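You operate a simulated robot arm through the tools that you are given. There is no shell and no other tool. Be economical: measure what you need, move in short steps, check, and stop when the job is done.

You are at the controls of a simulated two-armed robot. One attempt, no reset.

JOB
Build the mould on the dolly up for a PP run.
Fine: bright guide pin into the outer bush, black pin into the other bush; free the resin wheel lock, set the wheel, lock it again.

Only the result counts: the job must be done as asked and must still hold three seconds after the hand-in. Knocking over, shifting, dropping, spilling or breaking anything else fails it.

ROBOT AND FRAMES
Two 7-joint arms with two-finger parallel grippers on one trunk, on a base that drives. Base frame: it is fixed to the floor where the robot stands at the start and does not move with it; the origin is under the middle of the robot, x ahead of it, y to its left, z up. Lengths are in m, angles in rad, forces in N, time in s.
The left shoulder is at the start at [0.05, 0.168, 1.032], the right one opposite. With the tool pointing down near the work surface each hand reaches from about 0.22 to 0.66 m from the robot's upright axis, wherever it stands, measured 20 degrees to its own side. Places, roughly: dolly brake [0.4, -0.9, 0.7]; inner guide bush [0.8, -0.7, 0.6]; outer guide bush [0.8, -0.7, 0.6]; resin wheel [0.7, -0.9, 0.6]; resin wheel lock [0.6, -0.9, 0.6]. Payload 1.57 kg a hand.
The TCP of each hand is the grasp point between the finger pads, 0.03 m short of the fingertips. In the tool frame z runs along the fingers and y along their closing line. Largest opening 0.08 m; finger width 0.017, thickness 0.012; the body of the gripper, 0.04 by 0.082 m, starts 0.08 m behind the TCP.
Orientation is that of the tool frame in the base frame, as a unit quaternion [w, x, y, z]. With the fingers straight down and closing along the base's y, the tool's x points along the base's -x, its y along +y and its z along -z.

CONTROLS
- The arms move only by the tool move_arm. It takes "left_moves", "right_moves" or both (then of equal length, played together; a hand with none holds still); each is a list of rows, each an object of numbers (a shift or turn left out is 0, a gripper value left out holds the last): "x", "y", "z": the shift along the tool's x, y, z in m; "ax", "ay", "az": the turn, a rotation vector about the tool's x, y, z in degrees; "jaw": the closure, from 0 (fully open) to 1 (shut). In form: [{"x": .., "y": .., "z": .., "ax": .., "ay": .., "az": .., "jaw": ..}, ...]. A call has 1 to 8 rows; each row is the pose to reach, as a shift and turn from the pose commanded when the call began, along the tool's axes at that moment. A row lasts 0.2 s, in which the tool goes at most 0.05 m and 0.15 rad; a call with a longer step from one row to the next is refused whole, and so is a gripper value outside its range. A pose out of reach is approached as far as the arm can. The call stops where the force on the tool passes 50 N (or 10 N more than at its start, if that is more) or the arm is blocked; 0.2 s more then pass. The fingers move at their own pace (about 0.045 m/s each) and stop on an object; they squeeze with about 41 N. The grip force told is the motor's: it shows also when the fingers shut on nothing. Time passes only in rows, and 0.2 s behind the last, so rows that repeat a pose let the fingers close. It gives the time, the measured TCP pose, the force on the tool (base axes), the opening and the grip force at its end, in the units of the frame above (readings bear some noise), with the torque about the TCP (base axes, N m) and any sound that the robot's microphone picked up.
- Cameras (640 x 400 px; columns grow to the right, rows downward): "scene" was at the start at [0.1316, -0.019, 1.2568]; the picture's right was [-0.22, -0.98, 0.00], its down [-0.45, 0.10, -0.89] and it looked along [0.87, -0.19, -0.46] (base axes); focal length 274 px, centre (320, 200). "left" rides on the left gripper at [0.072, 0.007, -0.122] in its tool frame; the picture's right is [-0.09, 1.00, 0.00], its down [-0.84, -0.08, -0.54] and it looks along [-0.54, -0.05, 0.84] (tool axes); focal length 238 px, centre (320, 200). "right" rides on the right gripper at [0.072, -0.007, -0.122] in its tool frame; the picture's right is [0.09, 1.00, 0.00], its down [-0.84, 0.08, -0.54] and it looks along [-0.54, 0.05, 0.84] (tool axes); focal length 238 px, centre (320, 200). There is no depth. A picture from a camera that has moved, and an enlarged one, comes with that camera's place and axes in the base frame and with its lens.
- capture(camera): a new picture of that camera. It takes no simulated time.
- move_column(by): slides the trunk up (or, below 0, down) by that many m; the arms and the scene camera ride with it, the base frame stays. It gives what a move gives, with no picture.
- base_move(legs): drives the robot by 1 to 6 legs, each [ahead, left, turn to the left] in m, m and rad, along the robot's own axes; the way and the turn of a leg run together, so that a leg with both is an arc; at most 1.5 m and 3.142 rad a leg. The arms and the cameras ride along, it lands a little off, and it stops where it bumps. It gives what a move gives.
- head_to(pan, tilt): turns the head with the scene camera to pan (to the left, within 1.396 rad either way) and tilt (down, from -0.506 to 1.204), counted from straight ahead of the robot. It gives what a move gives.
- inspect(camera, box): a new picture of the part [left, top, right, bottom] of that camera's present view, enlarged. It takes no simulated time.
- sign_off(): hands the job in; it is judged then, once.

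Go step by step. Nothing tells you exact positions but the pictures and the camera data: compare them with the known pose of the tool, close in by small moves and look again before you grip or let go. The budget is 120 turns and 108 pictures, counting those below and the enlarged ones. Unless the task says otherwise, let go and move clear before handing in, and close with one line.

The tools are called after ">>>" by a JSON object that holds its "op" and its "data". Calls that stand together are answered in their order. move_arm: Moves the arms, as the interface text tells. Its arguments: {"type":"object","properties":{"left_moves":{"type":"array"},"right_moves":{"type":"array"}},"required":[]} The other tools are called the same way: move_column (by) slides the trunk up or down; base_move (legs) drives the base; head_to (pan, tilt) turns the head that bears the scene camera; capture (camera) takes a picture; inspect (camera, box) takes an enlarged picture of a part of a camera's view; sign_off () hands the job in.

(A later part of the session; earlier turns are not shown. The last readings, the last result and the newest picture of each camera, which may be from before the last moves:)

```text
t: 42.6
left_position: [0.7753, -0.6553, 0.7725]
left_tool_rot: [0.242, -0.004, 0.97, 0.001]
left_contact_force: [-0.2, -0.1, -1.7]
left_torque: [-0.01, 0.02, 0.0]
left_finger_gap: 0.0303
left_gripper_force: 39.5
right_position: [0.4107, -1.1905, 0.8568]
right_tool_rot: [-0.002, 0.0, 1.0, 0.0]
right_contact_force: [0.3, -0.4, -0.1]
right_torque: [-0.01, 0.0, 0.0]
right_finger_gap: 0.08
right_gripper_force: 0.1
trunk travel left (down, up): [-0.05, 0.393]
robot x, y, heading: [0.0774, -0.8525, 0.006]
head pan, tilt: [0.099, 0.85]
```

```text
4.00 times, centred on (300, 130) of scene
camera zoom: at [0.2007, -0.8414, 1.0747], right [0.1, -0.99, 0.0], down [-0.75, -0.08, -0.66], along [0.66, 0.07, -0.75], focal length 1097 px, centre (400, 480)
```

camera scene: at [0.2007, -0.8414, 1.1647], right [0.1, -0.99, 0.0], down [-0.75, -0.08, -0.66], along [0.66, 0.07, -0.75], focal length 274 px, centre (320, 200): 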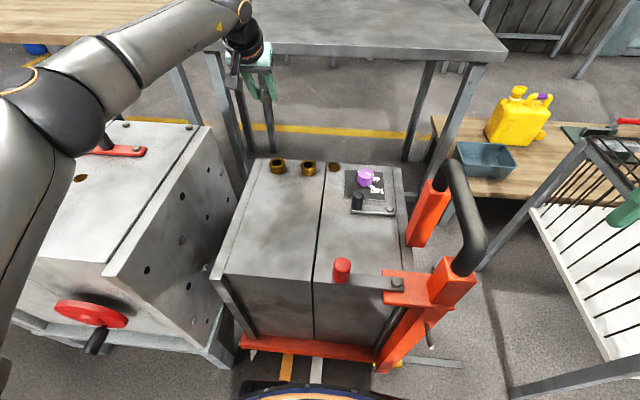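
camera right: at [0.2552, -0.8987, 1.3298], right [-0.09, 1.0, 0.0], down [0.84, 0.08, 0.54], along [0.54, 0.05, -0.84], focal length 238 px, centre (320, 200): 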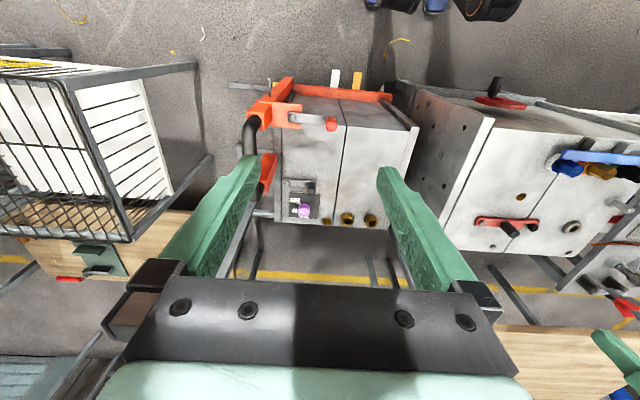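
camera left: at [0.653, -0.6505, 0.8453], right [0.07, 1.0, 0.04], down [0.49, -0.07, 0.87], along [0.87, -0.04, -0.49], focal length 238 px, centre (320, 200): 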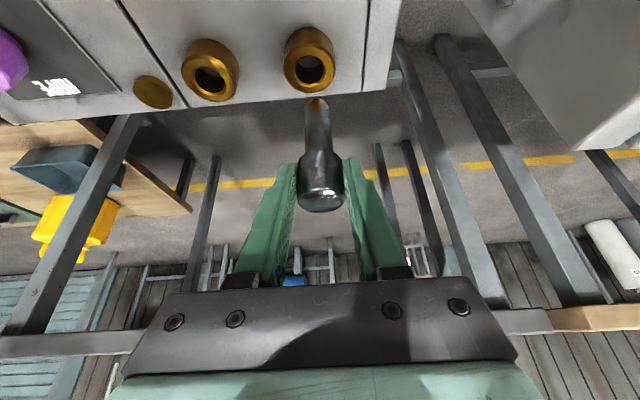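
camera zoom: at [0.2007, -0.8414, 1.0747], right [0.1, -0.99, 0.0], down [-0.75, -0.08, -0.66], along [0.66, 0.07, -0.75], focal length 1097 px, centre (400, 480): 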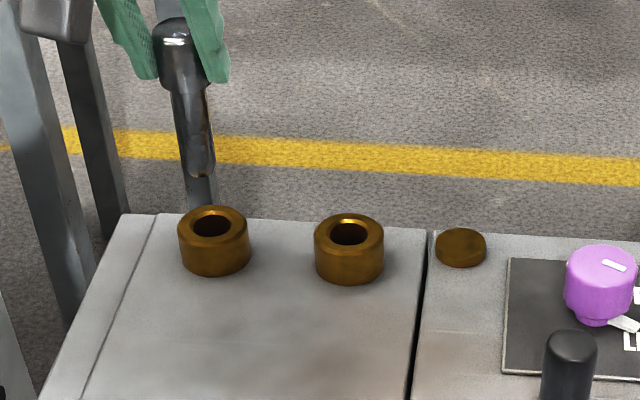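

Triangulation from the hand camera gives the outer bush at [0.773,-0.660], top z≈0.655. I'll nudge and drop 3 cm, then check.

>>> {"op": "move_arm", "data": {"left_moves": [{"x": 0.009, "y": -0.004, "z": 0.012}, {"x": 0.0167, "y": -0.004, "z": 0.0251}, {"x": 0.0167, "y": -0.004, "z": 0.0251}]}}

>>> {"op": "inspect", "data": {"camera": "left", "box": [240, 40, 400, 140]}}

>>> {"op": "inspect", "data": {"camera": "scene", "box": [220, 80, 320, 150]}}

```text
t: 43.4
left_position: [0.7714, -0.6607, 0.7416]
left_tool_rot: [0.241, -0.003, 0.97, 0.0]
left_contact_force: [0.4, 0.4, -1.4]
left_torque: [-0.01, 0.0, 0.03]
left_finger_gap: 0.0302
left_gripper_force: 39.5
right_position: [0.4103, -1.1907, 0.8572]
right_tool_rot: [-0.001, -0.001, 1.0, 0.001]
right_contact_force: [-0.2, -0.7, -0.6]
right_torque: [0.03, -0.03, 0.01]
right_finger_gap: 0.0798
right_gripper_force: 0.1
trunk travel left (down, up): [-0.05, 0.393]
robot x, y, heading: [0.076, -0.8498, 0.0]
head pan, tilt: [0.099, 0.85]
```

```text
4.00 times, centred on (320, 90) of left
camera zoom: at [0.6498, -0.6547, 0.8148], right [0.07, 1.0, 0.04], down [0.49, -0.07, 0.87], along [0.87, -0.04, -0.49], focal length 953 px, centre (320, 640)
```

zoom: 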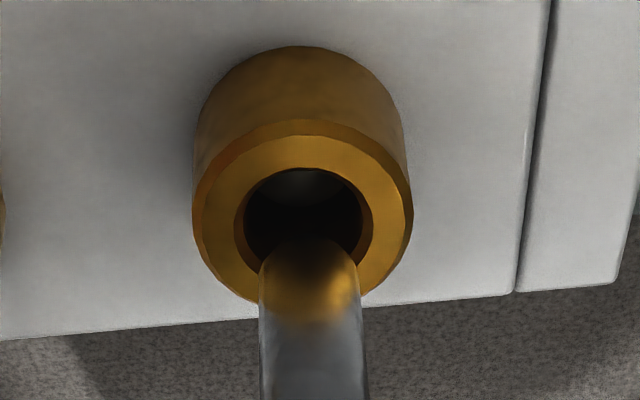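

```text
5.71 times, centred on (270, 115) of scene
camera zoom: at [0.2008, -0.8414, 1.0747], right [0.1, -0.99, 0.0], down [-0.75, -0.08, -0.66], along [0.66, 0.07, -0.75], focal length 1567 px, centre (606, 686)
```

zoom: 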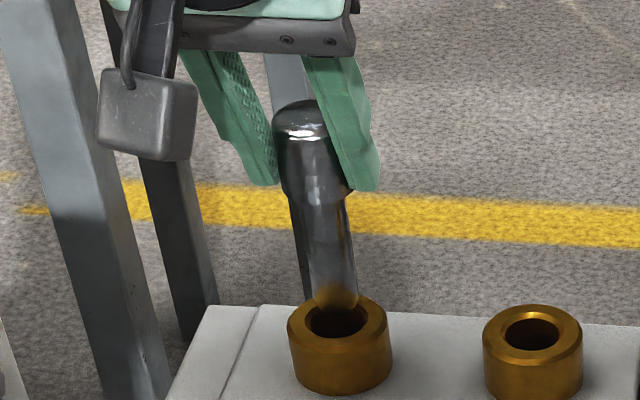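

Aligned to within about a millimetre, with the tip ~14 mm above the bush. Descending slowly 30 mm.

>>> {"op": "move_arm", "data": {"left_moves": [{"x": 0.0047, "y": -0.0005, "z": 0.0088}, {"x": 0.0094, "y": -0.0005, "z": 0.0177}, {"x": 0.0117, "y": -0.0005, "z": 0.022}, {"x": 0.0141, "y": -0.0005, "z": 0.0265}]}}

>>> {"op": "inspect", "data": {"camera": "left", "box": [240, 60, 400, 160]}}

>>> {"op": "inspect", "data": {"camera": "scene", "box": [220, 80, 320, 150]}}

```text
t: 44.4
left_position: [0.7711, -0.6609, 0.7193]
left_tool_rot: [0.248, -0.003, 0.969, 0.001]
left_contact_force: [0.2, 1.5, 26.3]
left_torque: [0.07, -0.47, 0.01]
left_finger_gap: 0.0302
left_gripper_force: 39.7
right_position: [0.4097, -1.1925, 0.8583]
right_tool_rot: [0.001, -0.001, 1.0, 0.001]
right_contact_force: [-0.3, 0.7, 0.6]
right_torque: [0.02, 0.01, 0.0]
right_finger_gap: 0.08
right_gripper_force: 0.0
trunk travel left (down, up): [-0.05, 0.393]
robot x, y, heading: [0.0805, -0.8509, 0.006]
head pan, tilt: [0.099, 0.85]
```

```text
4.00 times, centred on (320, 110) of left
camera zoom: at [0.6495, -0.6554, 0.7914], right [0.07, 1.0, 0.04], down [0.47, -0.07, 0.88], along [0.88, -0.04, -0.48], focal length 953 px, centre (320, 560)
```

zoom: 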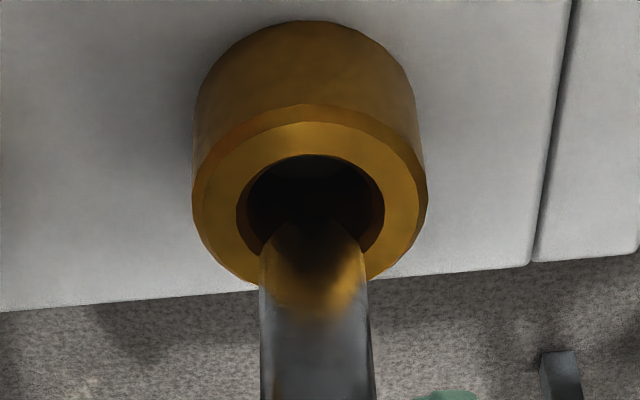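

```text
5.71 times, centred on (270, 115) of scene
camera zoom: at [0.1981, -0.8421, 1.0752], right [0.1, -0.99, 0.0], down [-0.75, -0.08, -0.66], along [0.66, 0.07, -0.75], focal length 1567 px, centre (606, 686)
```

zoom: 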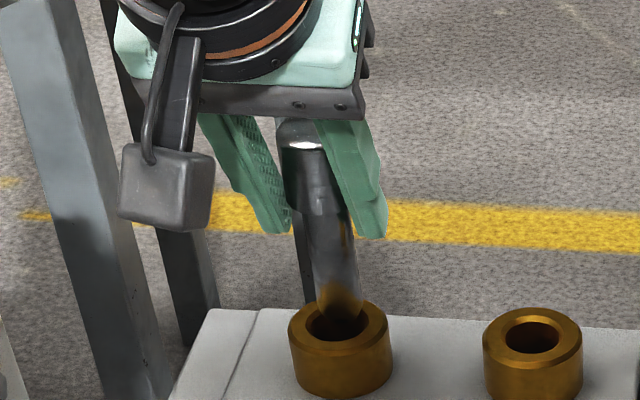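

The tip landed on the far rim: it is ~6 mm too far in x. I'll back up and shift toward the robot.

>>> {"op": "move_arm", "data": {"left_moves": [{"x": -0.007, "z": -0.014}, {"x": -0.0038, "z": -0.0185}, {"x": -0.0038, "z": -0.0185}]}}

>>> {"op": "inspect", "data": {"camera": "left", "box": [240, 60, 400, 160]}}

>>> {"op": "inspect", "data": {"camera": "scene", "box": [220, 80, 320, 150]}}

```text
t: 45.2
left_position: [0.7665, -0.6604, 0.7288]
left_tool_rot: [0.239, -0.003, 0.971, 0.001]
left_contact_force: [0.4, -0.2, -1.3]
left_torque: [0.03, -0.01, -0.01]
left_finger_gap: 0.0301
left_gripper_force: 39.8
right_position: [0.4107, -1.1913, 0.8561]
right_tool_rot: [-0.001, -0.001, 1.0, 0.0]
right_contact_force: [0.1, -0.1, 0.2]
right_torque: [0.01, 0.04, 0.01]
right_finger_gap: 0.0801
right_gripper_force: 0.0
trunk travel left (down, up): [-0.05, 0.393]
robot x, y, heading: [0.0799, -0.8512, 0.006]
head pan, tilt: [0.099, 0.85]
```

```text
4.00 times, centred on (320, 110) of left
camera zoom: at [0.6448, -0.6549, 0.8024], right [0.07, 1.0, 0.04], down [0.49, -0.08, 0.87], along [0.87, -0.04, -0.49], focal length 953 px, centre (320, 560)
```

zoom: 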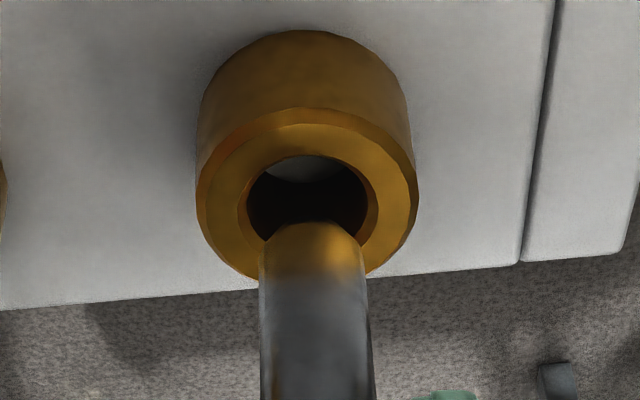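

```text
5.71 times, centred on (270, 115) of scene
camera zoom: at [0.2007, -0.8414, 1.0746], right [0.1, -0.99, 0.0], down [-0.75, -0.08, -0.66], along [0.66, 0.07, -0.75], focal length 1567 px, centre (606, 686)
```

zoom: 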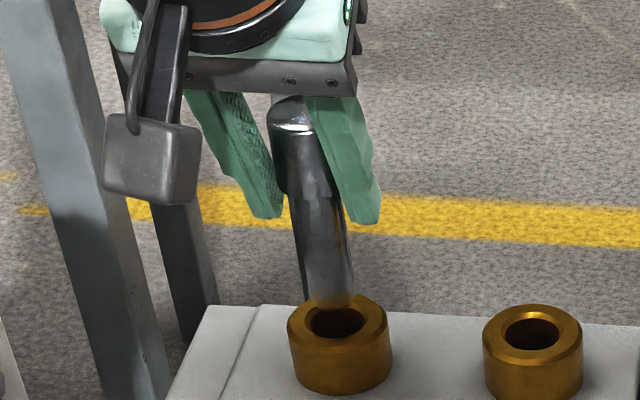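

Correction analysis suggests the tip is now within a few mm of the axis and ~1 cm above the rim. Descending slowly again with a small shift toward the robot.

>>> {"op": "move_arm", "data": {"left_moves": [{"x": 0.0053, "z": 0.0056}, {"x": 0.0088, "z": 0.0123}, {"x": 0.0112, "z": 0.0167}, {"x": 0.0112, "z": 0.0167}]}}

>>> {"op": "inspect", "data": {"camera": "left", "box": [240, 60, 400, 160]}}

>>> {"op": "inspect", "data": {"camera": "scene", "box": [220, 80, 320, 150]}}

```text
t: 46.2
left_position: [0.763, -0.6589, 0.71]
left_tool_rot: [0.242, -0.004, 0.97, 0.001]
left_contact_force: [0.1, -0.4, -1.5]
left_torque: [0.0, 0.04, -0.03]
left_finger_gap: 0.0298
left_gripper_force: 39.7
right_position: [0.4103, -1.1898, 0.8565]
right_tool_rot: [-0.002, -0.001, 1.0, 0.0]
right_contact_force: [-0.6, -0.5, -0.3]
right_torque: [-0.01, -0.04, -0.02]
right_finger_gap: 0.0803
right_gripper_force: 0.0
trunk travel left (down, up): [-0.05, 0.393]
robot x, y, heading: [0.0788, -0.8534, 0.002]
head pan, tilt: [0.099, 0.85]
```

```text
4.00 times, centred on (320, 110) of left
camera zoom: at [0.6429, -0.6547, 0.783], right [0.07, 1.0, 0.04], down [0.49, -0.07, 0.87], along [0.87, -0.04, -0.49], focal length 953 px, centre (320, 560)
```

zoom: 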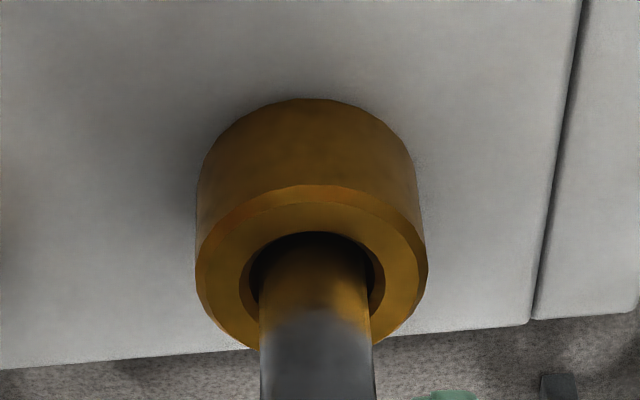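

```text
5.71 times, centred on (270, 115) of scene
camera zoom: at [0.2007, -0.8414, 1.0747], right [0.1, -0.99, 0.0], down [-0.75, -0.08, -0.66], along [0.66, 0.07, -0.75], focal length 1567 px, centre (606, 686)
```

zoom: 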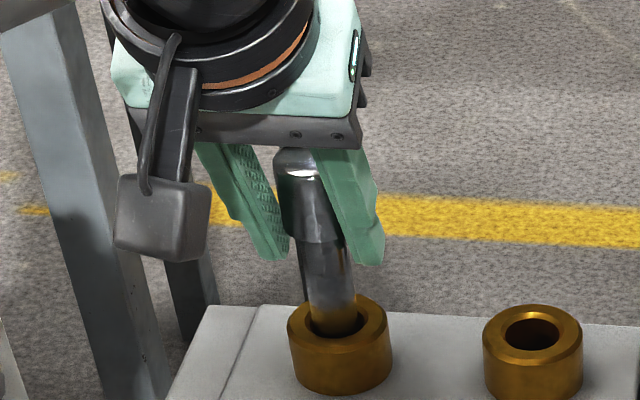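

The tip has entered the bush without force. Continuing down about 25 mm.

>>> {"op": "move_arm", "data": {"left_moves": [{"x": 0.0039, "z": 0.0074}, {"x": 0.0078, "z": 0.0147}, {"x": 0.0115, "z": 0.0217}, {"x": 0.0115, "z": 0.0217}]}}

>>> {"op": "capture", "data": {"camera": "left"}}

>>> {"op": "inspect", "data": {"camera": "scene", "box": [220, 80, 320, 150]}}

```text
t: 47.2
left_position: [0.7645, -0.6596, 0.6928]
left_tool_rot: [0.248, -0.003, 0.969, 0.0]
left_contact_force: [-1.4, 1.7, 26.5]
left_torque: [0.06, -0.08, 0.02]
left_finger_gap: 0.0302
left_gripper_force: 39.0
right_position: [0.4082, -1.1916, 0.8582]
right_tool_rot: [0.0, -0.001, 1.0, 0.0]
right_contact_force: [0.8, -0.7, 0.7]
right_torque: [0.02, -0.03, -0.01]
right_finger_gap: 0.08
right_gripper_force: 0.1
trunk travel left (down, up): [-0.05, 0.393]
robot x, y, heading: [0.081, -0.8528, 0.003]
head pan, tilt: [0.099, 0.85]
```

```text
59 pictures are left
camera left: at [0.6426, -0.6552, 0.7645], right [0.07, 1.0, 0.04], down [0.47, -0.07, 0.88], along [0.88, -0.05, -0.48], focal length 238 px, centre (320, 200)
```

left: 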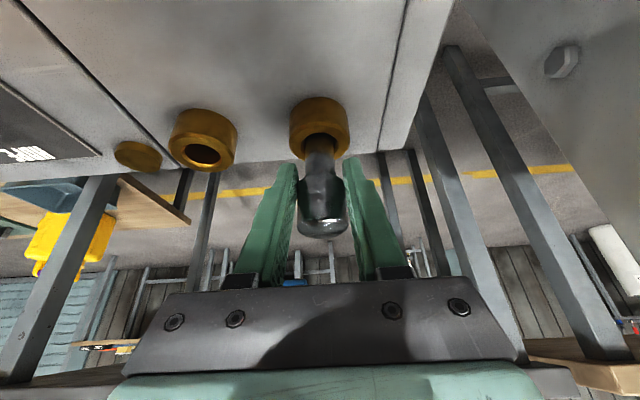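

```text
5.71 times, centred on (270, 115) of scene
camera zoom: at [0.1981, -0.842, 1.0754], right [0.1, -0.99, 0.0], down [-0.75, -0.08, -0.66], along [0.66, 0.07, -0.75], focal length 1567 px, centre (606, 686)
```

zoom: 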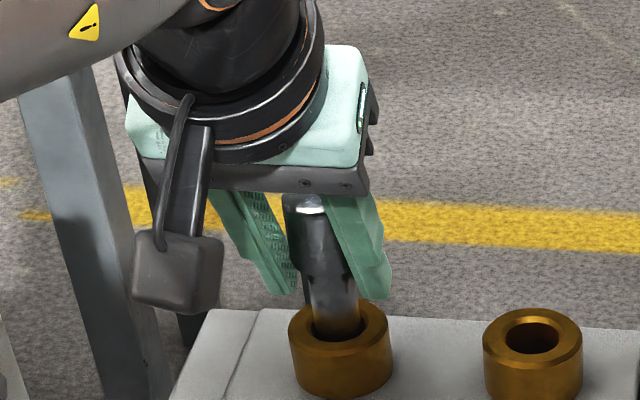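

Met 26 N of resistance; zooming in to see whether the pin leans or has bottomed.

>>> {"op": "inspect", "data": {"camera": "left", "box": [250, 80, 390, 260]}}

```text
2.22 times, centred on (320, 170) of left
camera zoom: at [0.6426, -0.6552, 0.7645], right [0.07, 1.0, 0.04], down [0.47, -0.07, 0.88], along [0.88, -0.05, -0.48], focal length 530 px, centre (320, 267)
```

zoom: 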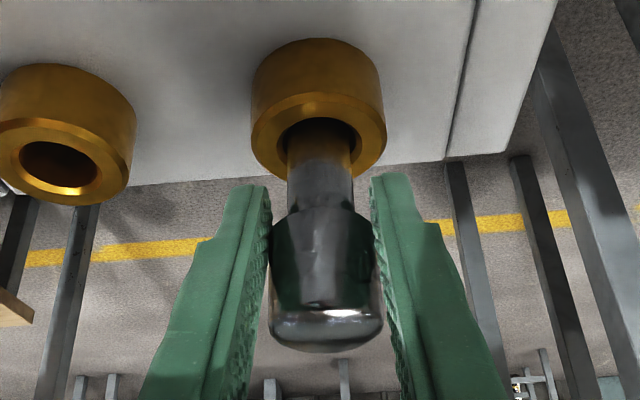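

The pin is about 2 cm into the bush and upright; I'll relieve the load and loosen the jaws slightly so it can self-align while still caged.

>>> {"op": "move_arm", "data": {"left_moves": [{"x": -0.0035, "z": -0.0066, "jaw": 1}, {"x": -0.0035, "z": -0.0066, "jaw": 0.5}, {"x": -0.0035, "z": -0.0066, "jaw": 0.5}, {"x": -0.0035, "z": -0.0066, "jaw": 0.5}]}}

>>> {"op": "inspect", "data": {"camera": "left", "box": [250, 80, 390, 260]}}

>>> {"op": "inspect", "data": {"camera": "scene", "box": [220, 80, 320, 150]}}

```text
t: 48.2
left_position: [0.7622, -0.6608, 0.6928]
left_tool_rot: [0.241, -0.003, 0.971, 0.001]
left_contact_force: [-0.4, -0.1, 0.6]
left_torque: [0.02, -0.01, 0.0]
left_finger_gap: 0.0398
left_gripper_force: 0.0
right_position: [0.4109, -1.1899, 0.857]
right_tool_rot: [-0.002, -0.001, 1.0, 0.001]
right_contact_force: [-0.3, -0.7, -0.7]
right_torque: [-0.02, 0.01, -0.01]
right_finger_gap: 0.0799
right_gripper_force: 0.2
trunk travel left (down, up): [-0.05, 0.393]
robot x, y, heading: [0.0793, -0.8469, 0.002]
head pan, tilt: [0.099, 0.85]
```

```text
2.22 times, centred on (320, 170) of left
camera zoom: at [0.6425, -0.6552, 0.7656], right [0.08, 1.0, 0.04], down [0.49, -0.07, 0.87], along [0.87, -0.04, -0.49], focal length 530 px, centre (320, 267)
```

zoom: 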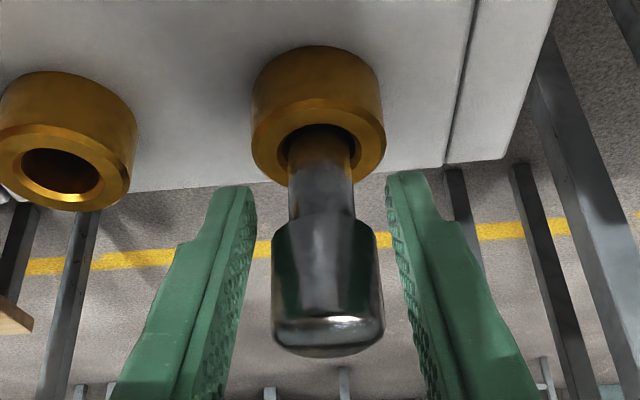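

```text
5.71 times, centred on (270, 115) of scene
camera zoom: at [0.2006, -0.8415, 1.0747], right [0.1, -0.99, 0.0], down [-0.75, -0.08, -0.66], along [0.66, 0.07, -0.75], focal length 1567 px, centre (606, 686)
```

zoom: 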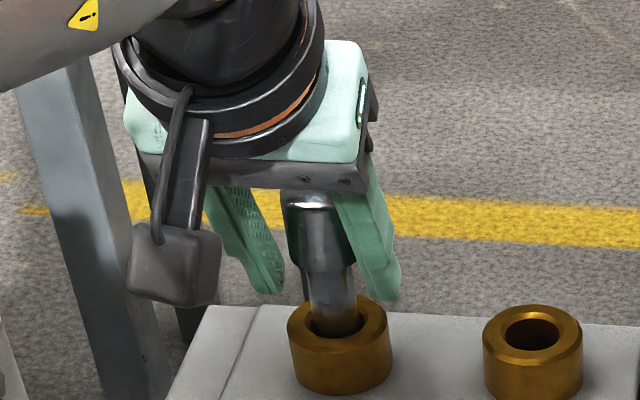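

The inner bore depth looks like about 22 mm with a grey floor, so the pin is bottomed and stands freely. Opening fully and withdrawing along the tool axis.

>>> {"op": "move_arm", "data": {"left_moves": [{"jaw": 0}, {"jaw": 0}, {"jaw": 0}, {"z": -0.03, "jaw": 0}, {"z": -0.07, "jaw": 0}, {"z": -0.11, "jaw": 0}]}}

>>> {"op": "move_column", "data": {"by": 0.35}}

>>> {"op": "inspect", "data": {"camera": "scene", "box": [220, 140, 440, 300]}}

```text
t: 49.6
left_position: [0.7116, -0.6598, 0.7918]
left_tool_rot: [0.241, -0.003, 0.971, 0.001]
left_contact_force: [-0.4, -0.6, -0.4]
left_torque: [-0.01, 0.01, -0.02]
left_finger_gap: 0.0798
left_gripper_force: 0.2
right_position: [0.4102, -1.1903, 0.8566]
right_tool_rot: [-0.001, -0.001, 1.0, 0.001]
right_contact_force: [-0.5, 0.4, 0.2]
right_torque: [0.0, 0.0, -0.02]
right_finger_gap: 0.0802
right_gripper_force: 0.1
trunk travel left (down, up): [-0.05, 0.393]
robot x, y, heading: [0.0799, -0.8491, -0.001]
head pan, tilt: [0.099, 0.85]
```

```text
t: 53.0
left_position: [0.7121, -0.6608, 1.1414]
left_tool_rot: [0.241, -0.003, 0.97, 0.0]
left_contact_force: [0.0, -1.2, -0.4]
left_torque: [0.03, 0.0, 0.01]
left_finger_gap: 0.0798
left_gripper_force: 0.0
right_position: [0.4099, -1.1913, 1.2066]
right_tool_rot: [-0.001, 0.0, 1.0, 0.0]
right_contact_force: [0.2, 0.5, -0.5]
right_torque: [0.03, 0.03, 0.01]
right_finger_gap: 0.08
right_gripper_force: 0.1
trunk travel left (down, up): [-0.4, 0.043]
robot x, y, heading: [0.0764, -0.8481, -0.002]
head pan, tilt: [0.099, 0.85]
```

```text
2.50 times, centred on (330, 220) of scene
camera zoom: at [0.2007, -0.8415, 1.4247], right [0.1, -0.99, 0.0], down [-0.75, -0.08, -0.66], along [0.66, 0.07, -0.75], focal length 686 px, centre (295, 150)
```

zoom: 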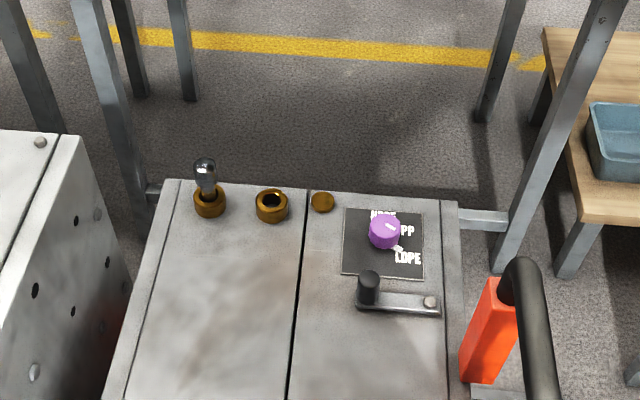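

The bright pin is in the outer bush. Driving back for the black pin.

>>> {"op": "base_move", "data": {"legs": [[-0.08, 0, 0.002], [0, 0.893, 0], [0.072, 0, 0]]}}

>>> {"op": "move_arm", "data": {"left_moves": [{"x": -0.026, "z": 0.014}, {"x": -0.051, "z": 0.027}, {"x": -0.051, "z": 0.027}]}}

>>> {"op": "move_column", "data": {"by": -0.13}}

>>> {"op": "capture", "data": {"camera": "left"}}

```text
t: 62.5
left_position: [0.7022, 0.232, 1.1403]
left_tool_rot: [0.24, -0.002, 0.971, 0.001]
left_contact_force: [0.1, 0.3, -1.2]
left_torque: [0.0, 0.02, 0.0]
left_finger_gap: 0.0798
left_gripper_force: 0.1
right_position: [0.3999, -0.2977, 1.2063]
right_tool_rot: [-0.002, 0.0, 1.0, -0.001]
right_contact_force: [0.4, 0.2, -0.6]
right_torque: [-0.01, 0.02, 0.04]
right_finger_gap: 0.0799
right_gripper_force: 0.0
trunk travel left (down, up): [-0.4, 0.043]
robot x, y, heading: [0.0736, 0.0434, -0.001]
head pan, tilt: [0.099, 0.85]
```

```text
t: 63.3
left_position: [0.7588, 0.2315, 1.141]
left_tool_rot: [0.24, -0.002, 0.971, 0.001]
left_contact_force: [0.2, -0.5, -0.6]
left_torque: [-0.03, 0.01, 0.01]
left_finger_gap: 0.0801
left_gripper_force: 0.0
right_position: [0.3984, -0.2981, 1.2065]
right_tool_rot: [-0.002, 0.001, 1.0, 0.0]
right_contact_force: [-0.1, 0.2, -0.1]
right_torque: [0.01, 0.06, 0.0]
right_finger_gap: 0.08
right_gripper_force: 0.1
trunk travel left (down, up): [-0.4, 0.043]
robot x, y, heading: [0.0703, 0.0424, -0.003]
head pan, tilt: [0.099, 0.85]
```

```text
t: 64.9
left_position: [0.7592, 0.2319, 1.0114]
left_tool_rot: [0.241, -0.001, 0.97, 0.0]
left_contact_force: [0.7, 0.0, 0.1]
left_torque: [0.0, 0.03, 0.03]
left_finger_gap: 0.08
left_gripper_force: 0.0
right_position: [0.3989, -0.2973, 1.0769]
right_tool_rot: [-0.001, 0.0, 1.0, 0.001]
right_contact_force: [0.4, -0.3, 0.5]
right_torque: [0.05, -0.01, 0.0]
right_finger_gap: 0.0802
right_gripper_force: 0.1
trunk travel left (down, up): [-0.27, 0.173]
robot x, y, heading: [0.0697, 0.0424, -0.001]
head pan, tilt: [0.099, 0.85]
```

```text
53 pictures are left
camera left: at [0.6374, 0.2378, 1.0842], right [0.08, 1.0, 0.04], down [0.49, -0.08, 0.87], along [0.87, -0.05, -0.49], focal length 238 px, centre (320, 200)
```

left: 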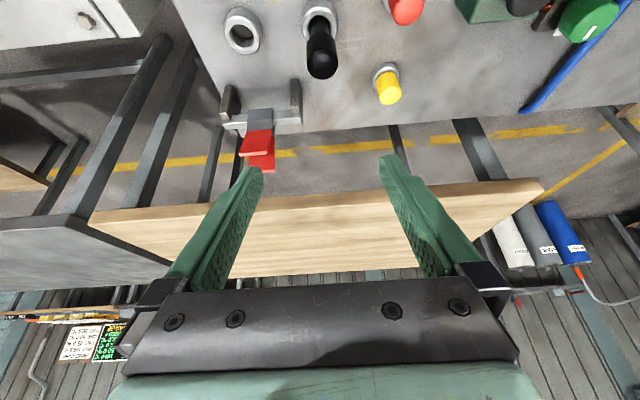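

Black pin at ≈[0.768, 0.236]. Descending onto its head.

>>> {"op": "move_arm", "data": {"left_moves": [{"x": 0.013, "y": 0.004, "z": 0.036}, {"x": 0.031, "y": 0.004, "z": 0.073}, {"x": 0.049, "y": 0.004, "z": 0.11}, {"x": 0.0677, "y": 0.004, "z": 0.1455}, {"x": 0.0677, "y": 0.004, "z": 0.1455}]}}

>>> {"op": "capture", "data": {"camera": "left"}}

```text
t: 66.1
left_position: [0.7664, 0.2352, 0.8505]
left_tool_rot: [0.241, -0.003, 0.97, 0.001]
left_contact_force: [-0.2, -0.6, -0.8]
left_torque: [0.01, -0.04, -0.01]
left_finger_gap: 0.0801
left_gripper_force: 0.0
right_position: [0.3981, -0.2984, 1.0773]
right_tool_rot: [-0.001, 0.0, 1.0, 0.0]
right_contact_force: [0.6, -0.1, -0.3]
right_torque: [0.01, -0.02, -0.01]
right_finger_gap: 0.08
right_gripper_force: 0.0
trunk travel left (down, up): [-0.27, 0.173]
robot x, y, heading: [0.071, 0.0416, 0.003]
head pan, tilt: [0.099, 0.85]
```

```text
52 pictures are left
camera left: at [0.6452, 0.2412, 0.924], right [0.08, 1.0, 0.04], down [0.49, -0.08, 0.87], along [0.87, -0.05, -0.49], focal length 238 px, centre (320, 200)
```

left: 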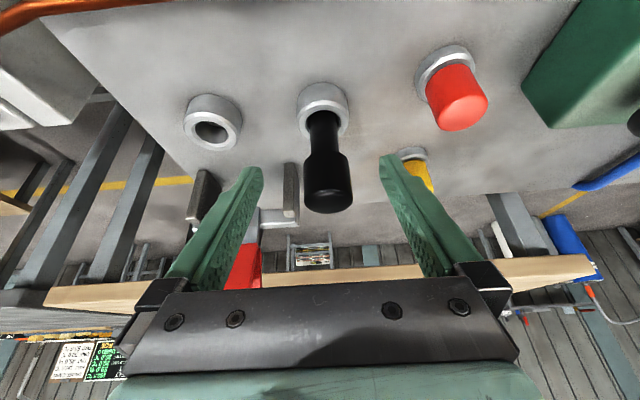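

Shifting 3 mm to center, closing, then lifting.

>>> {"op": "move_arm", "data": {"left_moves": [{"y": 0.003}, {"y": 0.003, "jaw": 1}, {"y": 0.003, "jaw": 1}, {"y": 0.003, "jaw": 1}, {"y": 0.003, "jaw": 1}, {"y": 0.003, "jaw": 1}, {"y": 0.003, "jaw": 1}]}}

>>> {"op": "move_arm", "data": {"left_moves": [{"z": -0.009, "x": -0.005}, {"z": -0.027, "x": -0.014}, {"z": -0.054, "x": -0.028}, {"z": -0.08, "x": -0.042}, {"z": -0.106, "x": -0.056}, {"z": -0.132, "x": -0.07}]}}

>>> {"op": "capture", "data": {"camera": "left"}}

>>> {"op": "head_to", "data": {"pan": 0.3, "tilt": 0.65}}

>>> {"op": "inspect", "data": {"camera": "scene", "box": [260, 90, 380, 210]}}

```text
t: 67.7
left_position: [0.767, 0.2396, 0.8498]
left_tool_rot: [0.24, -0.001, 0.971, 0.0]
left_contact_force: [-0.3, -0.7, -0.1]
left_torque: [-0.04, -0.01, 0.01]
left_finger_gap: 0.0291
left_gripper_force: 39.4
right_position: [0.3989, -0.2977, 1.0773]
right_tool_rot: [-0.001, 0.0, 1.0, 0.001]
right_contact_force: [-0.4, 0.0, 0.6]
right_torque: [0.01, 0.01, 0.01]
right_finger_gap: 0.0802
right_gripper_force: 0.1
trunk travel left (down, up): [-0.27, 0.173]
robot x, y, heading: [0.0763, 0.0454, 0.0]
head pan, tilt: [0.099, 0.85]
```

```text
t: 69.1
left_position: [0.7669, 0.2396, 1.0018]
left_tool_rot: [0.24, -0.002, 0.971, 0.0]
left_contact_force: [-0.2, 0.8, -1.6]
left_torque: [-0.02, 0.0, 0.01]
left_finger_gap: 0.0305
left_gripper_force: 39.5
right_position: [0.3987, -0.2974, 1.0787]
right_tool_rot: [-0.001, 0.001, 1.0, 0.001]
right_contact_force: [0.4, -0.2, 0.4]
right_torque: [-0.02, -0.03, -0.01]
right_finger_gap: 0.08
right_gripper_force: 0.0
trunk travel left (down, up): [-0.27, 0.173]
robot x, y, heading: [0.0687, 0.0415, -0.0]
head pan, tilt: [0.099, 0.85]
```

```text
51 pictures are left
camera left: at [0.6457, 0.244, 1.0747], right [0.08, 1.0, 0.04], down [0.49, -0.08, 0.87], along [0.87, -0.05, -0.49], focal length 238 px, centre (320, 200)
```

left: 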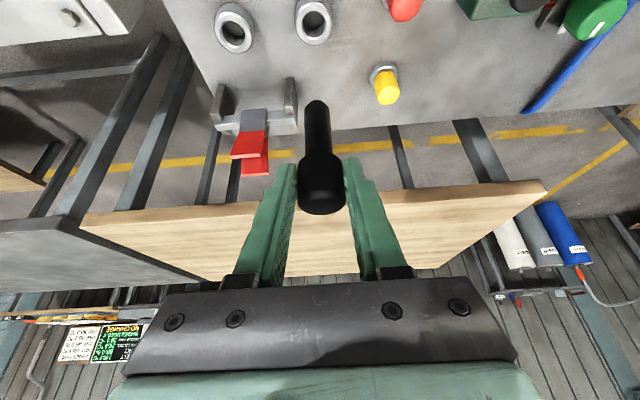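

```text
t: 69.8
left_position: [0.7664, 0.2385, 1.0012]
left_tool_rot: [0.241, -0.002, 0.971, 0.001]
left_contact_force: [0.4, 0.3, -2.4]
left_torque: [-0.01, -0.01, 0.02]
left_finger_gap: 0.0304
left_gripper_force: 39.5
right_position: [0.3977, -0.2979, 1.0776]
right_tool_rot: [-0.001, 0.0, 1.0, 0.0]
right_contact_force: [-1.1, 0.4, -0.5]
right_torque: [-0.01, -0.06, 0.02]
right_finger_gap: 0.0801
right_gripper_force: 0.1
trunk travel left (down, up): [-0.27, 0.173]
robot x, y, heading: [0.071, 0.0443, -0.003]
head pan, tilt: [0.3, 0.649]
```

```text
3.33 times, centred on (320, 150) of scene
camera zoom: at [0.1952, 0.07, 1.3112], right [0.29, -0.96, 0.0], down [-0.58, -0.18, -0.8], along [0.76, 0.23, -0.61], focal length 914 px, centre (320, 367)
```

zoom: 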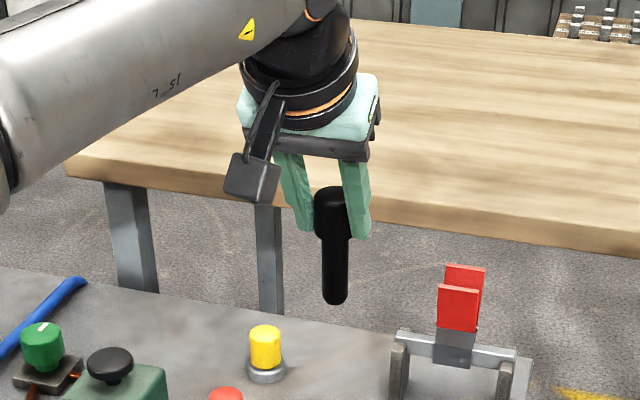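

Black pin is held the same way. Raising, driving to the dolly aiming for the inner bush at ≈[0.762,-0.749].

>>> {"op": "move_column", "data": {"by": 0.16}}

>>> {"op": "base_move", "data": {"legs": [[-0.08, 0, 0.003], [0, -0.987, 0], [0.072, 0, 0]]}}

>>> {"op": "head_to", "data": {"pan": 0.1, "tilt": 0.85}}

>>> {"op": "move_column", "data": {"by": -0.34}}

>>> {"op": "capture", "data": {"camera": "left"}}

>>> {"op": "capture", "data": {"camera": "scene"}}

```text
t: 71.6
left_position: [0.7672, 0.239, 1.1608]
left_tool_rot: [0.24, -0.001, 0.971, 0.001]
left_contact_force: [0.8, 0.4, -1.4]
left_torque: [0.0, 0.03, 0.05]
left_finger_gap: 0.0304
left_gripper_force: 39.8
right_position: [0.3987, -0.298, 1.2371]
right_tool_rot: [-0.001, 0.0, 1.0, 0.0]
right_contact_force: [-0.2, -0.3, -0.9]
right_torque: [-0.01, -0.03, -0.02]
right_finger_gap: 0.0801
right_gripper_force: 0.0
trunk travel left (down, up): [-0.43, 0.013]
robot x, y, heading: [0.0705, 0.0419, -0.001]
head pan, tilt: [0.3, 0.649]
```

```text
t: 81.9
left_position: [0.7605, -0.7507, 1.1606]
left_tool_rot: [0.24, -0.002, 0.971, 0.0]
left_contact_force: [-0.2, -0.2, -2.4]
left_torque: [0.0, -0.02, 0.01]
left_finger_gap: 0.0301
left_gripper_force: 39.2
right_position: [0.3921, -1.2871, 1.2375]
right_tool_rot: [-0.001, 0.001, 1.0, -0.001]
right_contact_force: [0.4, 0.4, 0.6]
right_torque: [0.04, 0.04, 0.01]
right_finger_gap: 0.08
right_gripper_force: 0.0
trunk travel left (down, up): [-0.43, 0.013]
robot x, y, heading: [0.0636, -0.9466, -0.005]
head pan, tilt: [0.3, 0.649]
```

```text
t: 82.6
left_position: [0.7601, -0.7505, 1.161]
left_tool_rot: [0.242, -0.001, 0.97, 0.0]
left_contact_force: [0.8, 0.9, -1.9]
left_torque: [-0.01, -0.02, 0.0]
left_finger_gap: 0.0301
left_gripper_force: 39.2
right_position: [0.3914, -1.2872, 1.2364]
right_tool_rot: [-0.001, 0.0, 1.0, 0.0]
right_contact_force: [-0.5, 0.2, -0.1]
right_torque: [0.01, 0.0, -0.02]
right_finger_gap: 0.0799
right_gripper_force: 0.0
trunk travel left (down, up): [-0.43, 0.013]
robot x, y, heading: [0.0625, -0.944, -0.004]
head pan, tilt: [0.099, 0.85]
```

```text
t: 86.0
left_position: [0.76, -0.7499, 0.8218]
left_tool_rot: [0.241, -0.003, 0.97, 0.001]
left_contact_force: [-0.9, 0.4, -1.9]
left_torque: [0.01, 0.04, 0.01]
left_finger_gap: 0.0302
left_gripper_force: 39.8
right_position: [0.3915, -1.2867, 0.8967]
right_tool_rot: [-0.001, 0.001, 1.0, -0.001]
right_contact_force: [-0.1, 0.8, -0.4]
right_torque: [0.01, 0.0, -0.05]
right_finger_gap: 0.0799
right_gripper_force: 0.0
trunk travel left (down, up): [-0.09, 0.353]
robot x, y, heading: [0.0629, -0.9469, -0.0]
head pan, tilt: [0.099, 0.85]
```

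```text
49 pictures are left
camera left: at [0.639, -0.745, 0.8942], right [0.08, 1.0, 0.04], down [0.49, -0.08, 0.87], along [0.87, -0.05, -0.49], focal length 238 px, centre (320, 200)
```

left: 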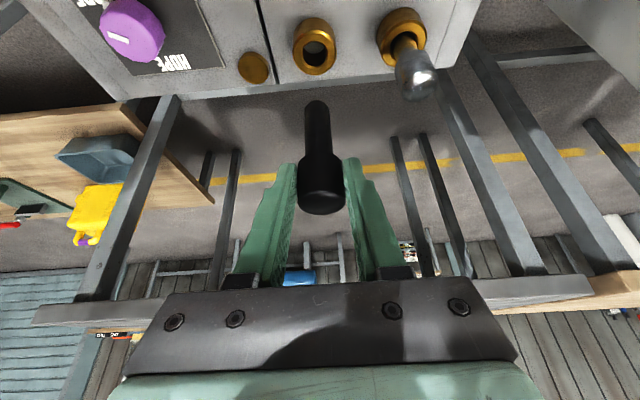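

```text
48 pictures are left
camera scene: at [0.1829, -0.9368, 1.1147], right [0.1, -1.0, 0.0], down [-0.75, -0.07, -0.66], along [0.66, 0.06, -0.75], focal length 274 px, centre (320, 200)
```

scene: 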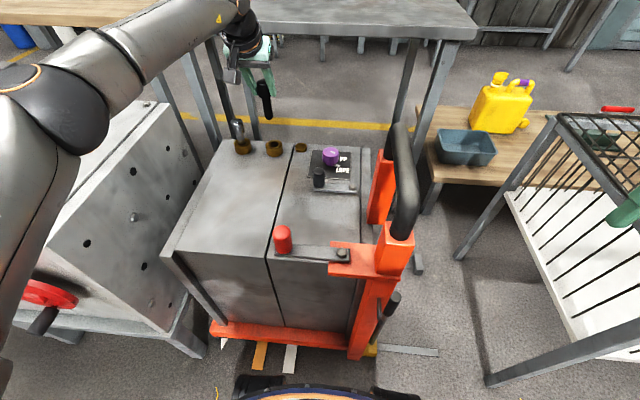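

Nearly over the inner bush. Lowering 6 cm and checking.

>>> {"op": "move_column", "data": {"by": -0.065}}

>>> {"op": "inspect", "data": {"camera": "left", "box": [240, 40, 400, 140]}}

>>> {"op": "inspect", "data": {"camera": "scene", "box": [220, 60, 320, 130]}}

```text
t: 87.0
left_position: [0.7595, -0.7504, 0.7558]
left_tool_rot: [0.241, -0.002, 0.971, 0.001]
left_contact_force: [0.6, 0.4, -1.6]
left_torque: [0.01, -0.01, -0.01]
left_finger_gap: 0.03
left_gripper_force: 38.9
right_position: [0.391, -1.2877, 0.832]
right_tool_rot: [0.0, 0.001, 1.0, 0.0]
right_contact_force: [-0.1, -0.5, -0.5]
right_torque: [0.02, -0.02, 0.02]
right_finger_gap: 0.0799
right_gripper_force: 0.0
trunk travel left (down, up): [-0.025, 0.418]
robot x, y, heading: [0.0586, -0.9462, -0.002]
head pan, tilt: [0.099, 0.85]
```

```text
4.00 times, centred on (320, 90) of left
camera zoom: at [0.639, -0.745, 0.8292], right [0.08, 1.0, 0.04], down [0.49, -0.08, 0.87], along [0.87, -0.05, -0.49], focal length 953 px, centre (320, 640)
```

zoom: 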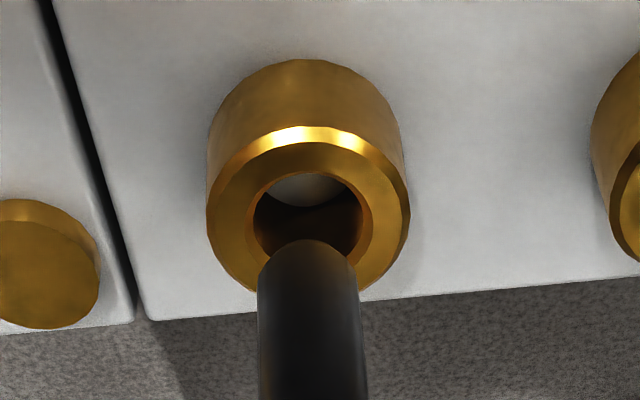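

```text
5.71 times, centred on (270, 95) of scene
camera zoom: at [0.1829, -0.9368, 1.0497], right [0.1, -1.0, 0.0], down [-0.75, -0.07, -0.66], along [0.66, 0.06, -0.75], focal length 1567 px, centre (606, 800)
```

zoom: 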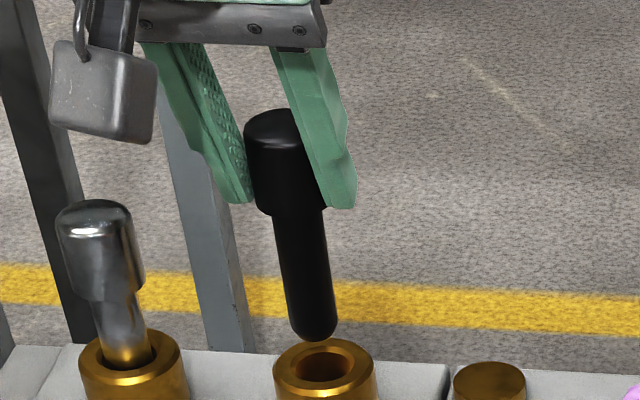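

Lined up within ~3 mm. Shifting 3 mm toward the robot and descending 26 mm slowly.

>>> {"op": "move_arm", "data": {"left_moves": [{"x": 0.0026, "y": -0.0005, "z": -0.0014}, {"x": 0.0073, "y": -0.0005, "z": 0.0074}, {"x": 0.012, "y": -0.0005, "z": 0.0163}, {"x": 0.0148, "y": -0.0005, "z": 0.0216}, {"x": 0.0148, "y": -0.0005, "z": 0.0216}]}}

>>> {"op": "inspect", "data": {"camera": "left", "box": [240, 60, 400, 160]}}

>>> {"op": "inspect", "data": {"camera": "scene", "box": [220, 80, 320, 150]}}

```text
t: 88.2
left_position: [0.756, -0.7516, 0.7369]
left_tool_rot: [0.246, -0.002, 0.969, 0.001]
left_contact_force: [-5.3, 2.3, 23.8]
left_torque: [0.22, 0.27, 0.08]
left_finger_gap: 0.0303
left_gripper_force: 39.1
right_position: [0.3888, -1.287, 0.8327]
right_tool_rot: [0.0, 0.0, 1.0, 0.001]
right_contact_force: [0.1, -0.4, 0.3]
right_torque: [0.02, -0.02, 0.0]
right_finger_gap: 0.0798
right_gripper_force: 0.2
trunk travel left (down, up): [-0.025, 0.418]
robot x, y, heading: [0.0622, -0.9451, -0.0]
head pan, tilt: [0.099, 0.85]
```

```text
4.00 times, centred on (320, 110) of left
camera zoom: at [0.6349, -0.7457, 0.8082], right [0.08, 1.0, 0.04], down [0.48, -0.07, 0.88], along [0.88, -0.05, -0.48], focal length 953 px, centre (320, 560)
```

zoom: 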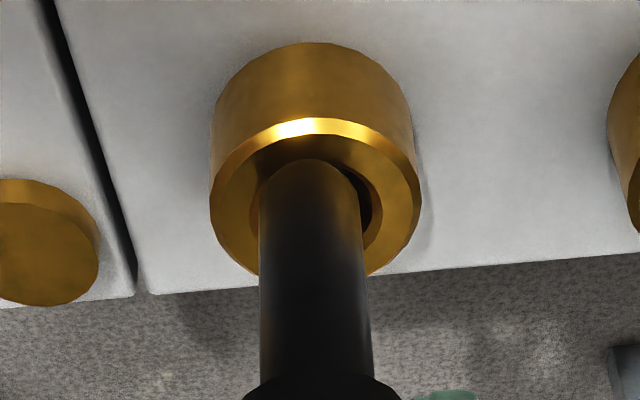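

```text
5.71 times, centred on (270, 115) of scene
camera zoom: at [0.1805, -0.9373, 1.0504], right [0.1, -1.0, 0.0], down [-0.75, -0.07, -0.66], along [0.66, 0.07, -0.75], focal length 1567 px, centre (606, 686)
```

zoom: 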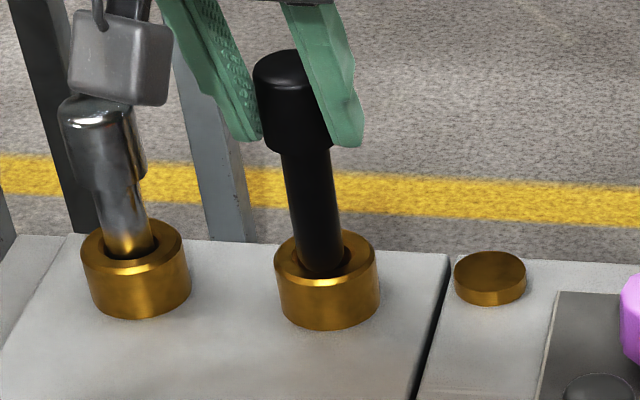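

The tip is on the near rim now: needs about +5 mm in x and +1.5 mm in y. Lifting a bit, shifting and re-trying.

>>> {"op": "move_arm", "data": {"left_moves": [{"x": -0.0056, "z": -0.0106}, {"x": -0.01, "y": 0.0015, "z": -0.0083}, {"x": -0.0072, "y": 0.0015, "z": -0.003}, {"x": -0.0044, "y": 0.0015, "z": 0.0023}, {"x": -0.0006, "y": 0.0015, "z": 0.0094}, {"x": -0.0006, "y": 0.0015, "z": 0.0094}]}}

>>> {"op": "inspect", "data": {"camera": "left", "box": [240, 60, 400, 160]}}

>>> {"op": "inspect", "data": {"camera": "scene", "box": [220, 80, 320, 150]}}

```text
t: 89.6
left_position: [0.7616, -0.7513, 0.7214]
left_tool_rot: [0.242, -0.002, 0.97, -0.001]
left_contact_force: [8.0, -2.2, 0.9]
left_torque: [-0.19, -0.61, -0.02]
left_finger_gap: 0.0302
left_gripper_force: 39.8
right_position: [0.3912, -1.2883, 0.8334]
right_tool_rot: [-0.001, 0.001, 1.0, 0.0]
right_contact_force: [-0.6, 0.3, -0.2]
right_torque: [0.01, 0.0, 0.01]
right_finger_gap: 0.0801
right_gripper_force: 0.0
trunk travel left (down, up): [-0.025, 0.418]
robot x, y, heading: [0.067, -0.9459, 0.001]
head pan, tilt: [0.099, 0.85]
```

```text
4.00 times, centred on (320, 110) of left
camera zoom: at [0.6413, -0.7442, 0.7947], right [0.08, 1.0, 0.04], down [0.48, -0.08, 0.87], along [0.87, -0.05, -0.49], focal length 953 px, centre (320, 560)
```

zoom: 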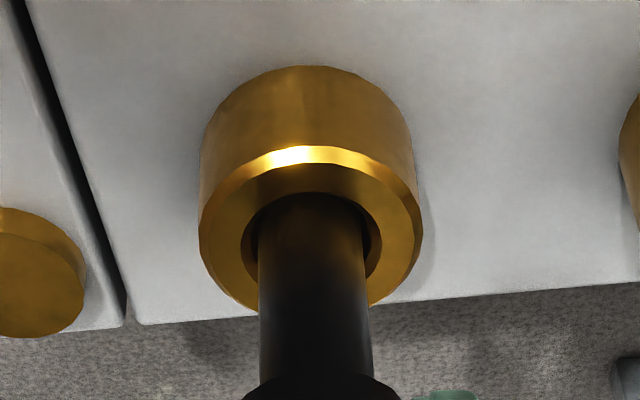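

```text
5.71 times, centred on (270, 115) of scene
camera zoom: at [0.1832, -0.937, 1.0497], right [0.1, -1.0, 0.0], down [-0.75, -0.07, -0.66], along [0.66, 0.06, -0.75], focal length 1567 px, centre (606, 686)
```

zoom: 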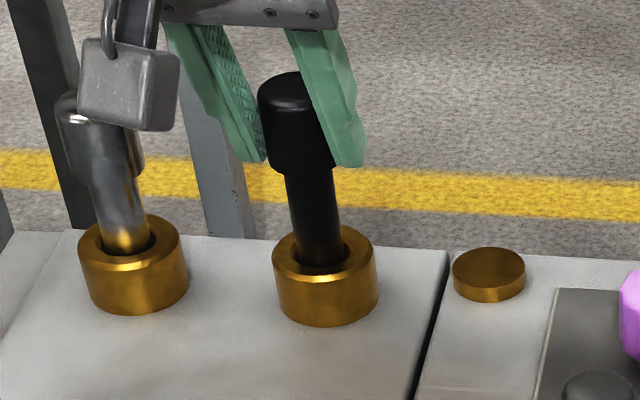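

The black pin has entered. Continuing down 15 mm with a small +x relief.

>>> {"op": "move_arm", "data": {"left_moves": [{"x": 0.0005, "z": 0.0054}, {"x": 0.0029, "z": 0.0098}, {"x": 0.0053, "z": 0.0142}, {"x": 0.0053, "z": 0.0142}]}}

>>> {"op": "inspect", "data": {"camera": "scene", "box": [220, 80, 320, 150]}}

```text
t: 90.6
left_position: [0.7627, -0.7487, 0.7097]
left_tool_rot: [0.242, -0.003, 0.97, 0.002]
left_contact_force: [-6.3, 2.6, 14.6]
left_torque: [0.2, 0.37, 0.06]
left_finger_gap: 0.0301
left_gripper_force: 39.6
right_position: [0.3894, -1.288, 0.8327]
right_tool_rot: [0.0, 0.0, 1.0, 0.0]
right_contact_force: [-0.4, 0.4, 0.2]
right_torque: [-0.02, 0.02, -0.01]
right_finger_gap: 0.08
right_gripper_force: 0.2
trunk travel left (down, up): [-0.025, 0.418]
robot x, y, heading: [0.0592, -0.9442, -0.001]
head pan, tilt: [0.099, 0.85]
```

```text
5.71 times, centred on (270, 115) of scene
camera zoom: at [0.1813, -0.937, 1.0502], right [0.1, -1.0, 0.0], down [-0.75, -0.07, -0.66], along [0.66, 0.07, -0.75], focal length 1567 px, centre (606, 686)
```

zoom: 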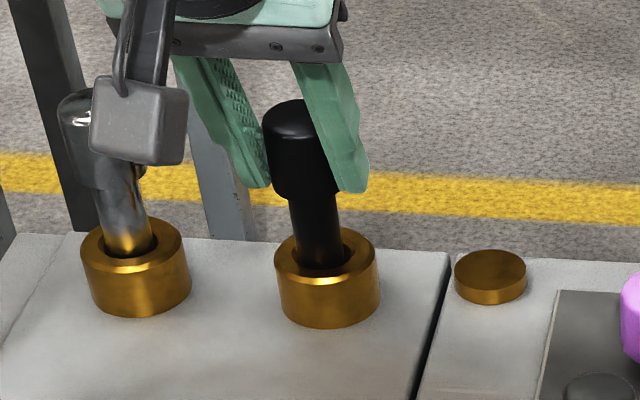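

Head height above the bush now matches the seated bright pin, so it's bottomed. Releasing in stages and withdrawing.

>>> {"op": "move_arm", "data": {"left_moves": [{"x": -0.002, "z": -0.0038}, {"x": -0.002, "z": -0.0038, "jaw": 0.5}, {"x": -0.002, "z": -0.0038, "jaw": 0.1}, {"x": -0.002, "z": -0.0038, "jaw": 0.1}, {"x": -0.002, "z": -0.0038, "jaw": 0.1}, {"x": -0.002, "z": -0.04}, {"x": -0.002, "z": -0.08}, {"x": -0.002, "z": -0.12}]}}

>>> {"op": "capture", "data": {"camera": "scene"}}

>>> {"op": "inspect", "data": {"camera": "scene", "box": [220, 80, 380, 200]}}

```text
t: 92.4
left_position: [0.7086, -0.7498, 0.8136]
left_tool_rot: [0.242, -0.002, 0.97, 0.001]
left_contact_force: [-0.1, 0.3, -0.4]
left_torque: [0.02, 0.03, 0.0]
left_finger_gap: 0.0723
left_gripper_force: 0.0
right_position: [0.3915, -1.2874, 0.8318]
right_tool_rot: [-0.001, 0.001, 1.0, 0.001]
right_contact_force: [0.1, 0.0, 0.4]
right_torque: [0.0, 0.01, -0.04]
right_finger_gap: 0.0799
right_gripper_force: 0.0
trunk travel left (down, up): [-0.025, 0.418]
robot x, y, heading: [0.0603, -0.9449, -0.002]
head pan, tilt: [0.099, 0.85]
```

```text
40 pictures are left
camera scene: at [0.1829, -0.9368, 1.0497], right [0.1, -1.0, 0.0], down [-0.75, -0.07, -0.66], along [0.66, 0.06, -0.75], focal length 274 px, centre (320, 200)
```

scene: 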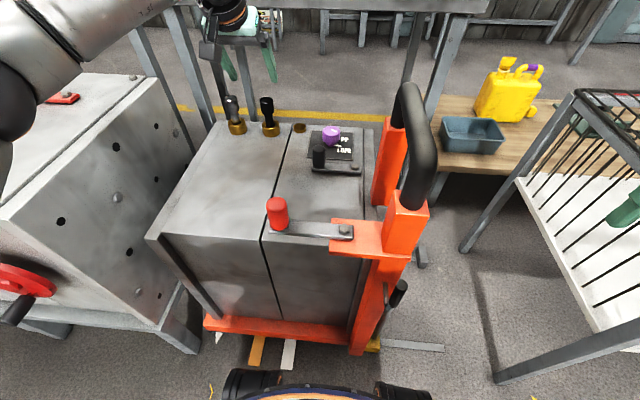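

```text
3.33 times, centred on (300, 140) of scene
camera zoom: at [0.1829, -0.9368, 1.0497], right [0.1, -1.0, 0.0], down [-0.75, -0.07, -0.66], along [0.66, 0.06, -0.75], focal length 914 px, centre (387, 400)
```

zoom: 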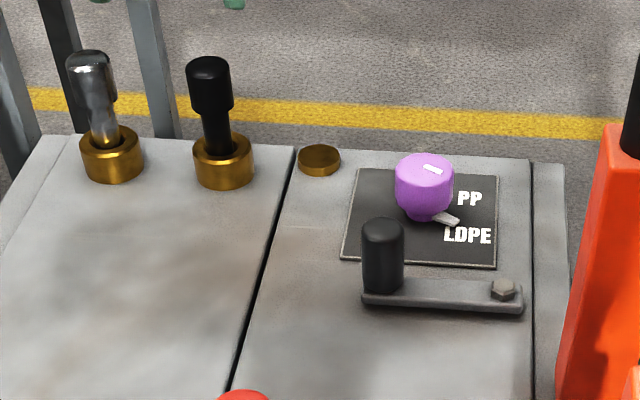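

Both pins seated. Next the wheel: I'll bring the left hand upright over the wheel/lock area for a close look.

>>> {"op": "move_arm", "data": {"left_moves": [{"x": 0.006, "y": -0.03, "z": -0.014, "ay": 6}, {"x": 0.012, "y": -0.06, "z": -0.028, "ay": 12}, {"x": 0.018, "y": -0.09, "z": -0.043, "ay": 18}, {"x": 0.024, "y": -0.12, "z": -0.058, "ay": 24}, {"x": 0.03, "y": -0.15, "z": -0.072, "ay": 28}, {"x": 0.03, "y": -0.15, "z": -0.072, "ay": 28}]}}

>>> {"op": "capture", "data": {"camera": "left"}}

```text
t: 93.8
left_position: [0.6243, -0.8928, 0.853]
left_tool_rot: [-0.001, -0.002, 1.0, 0.0]
left_contact_force: [-1.4, -0.5, -0.4]
left_torque: [0.01, 0.04, -0.01]
left_finger_gap: 0.0719
left_gripper_force: 0.1
left hand out of reach, approached as far as the arm can: row 4, 5, 6
right_position: [0.3919, -1.2879, 0.8319]
right_tool_rot: [-0.001, 0.001, 1.0, 0.0]
right_contact_force: [-0.8, -0.3, -0.3]
right_torque: [0.0, -0.01, 0.01]
right_finger_gap: 0.08
right_gripper_force: 0.1
trunk travel left (down, up): [-0.025, 0.418]
robot x, y, heading: [0.0607, -0.9474, -0.004]
head pan, tilt: [0.099, 0.85]
```

```text
38 pictures are left
camera left: at [0.5527, -0.8867, 0.974], right [0.09, 1.0, 0.0], down [0.84, -0.07, 0.54], along [0.54, -0.05, -0.84], focal length 238 px, centre (320, 200)
```

left: 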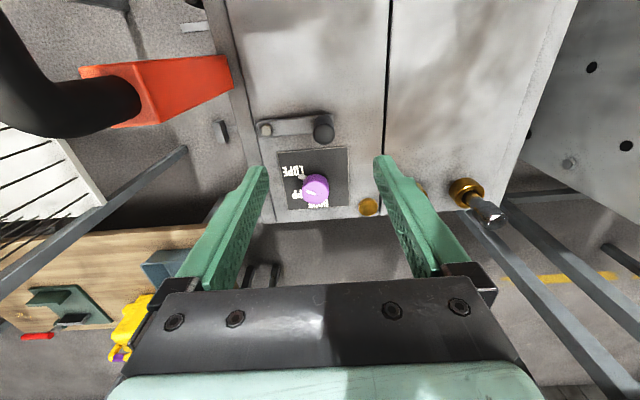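

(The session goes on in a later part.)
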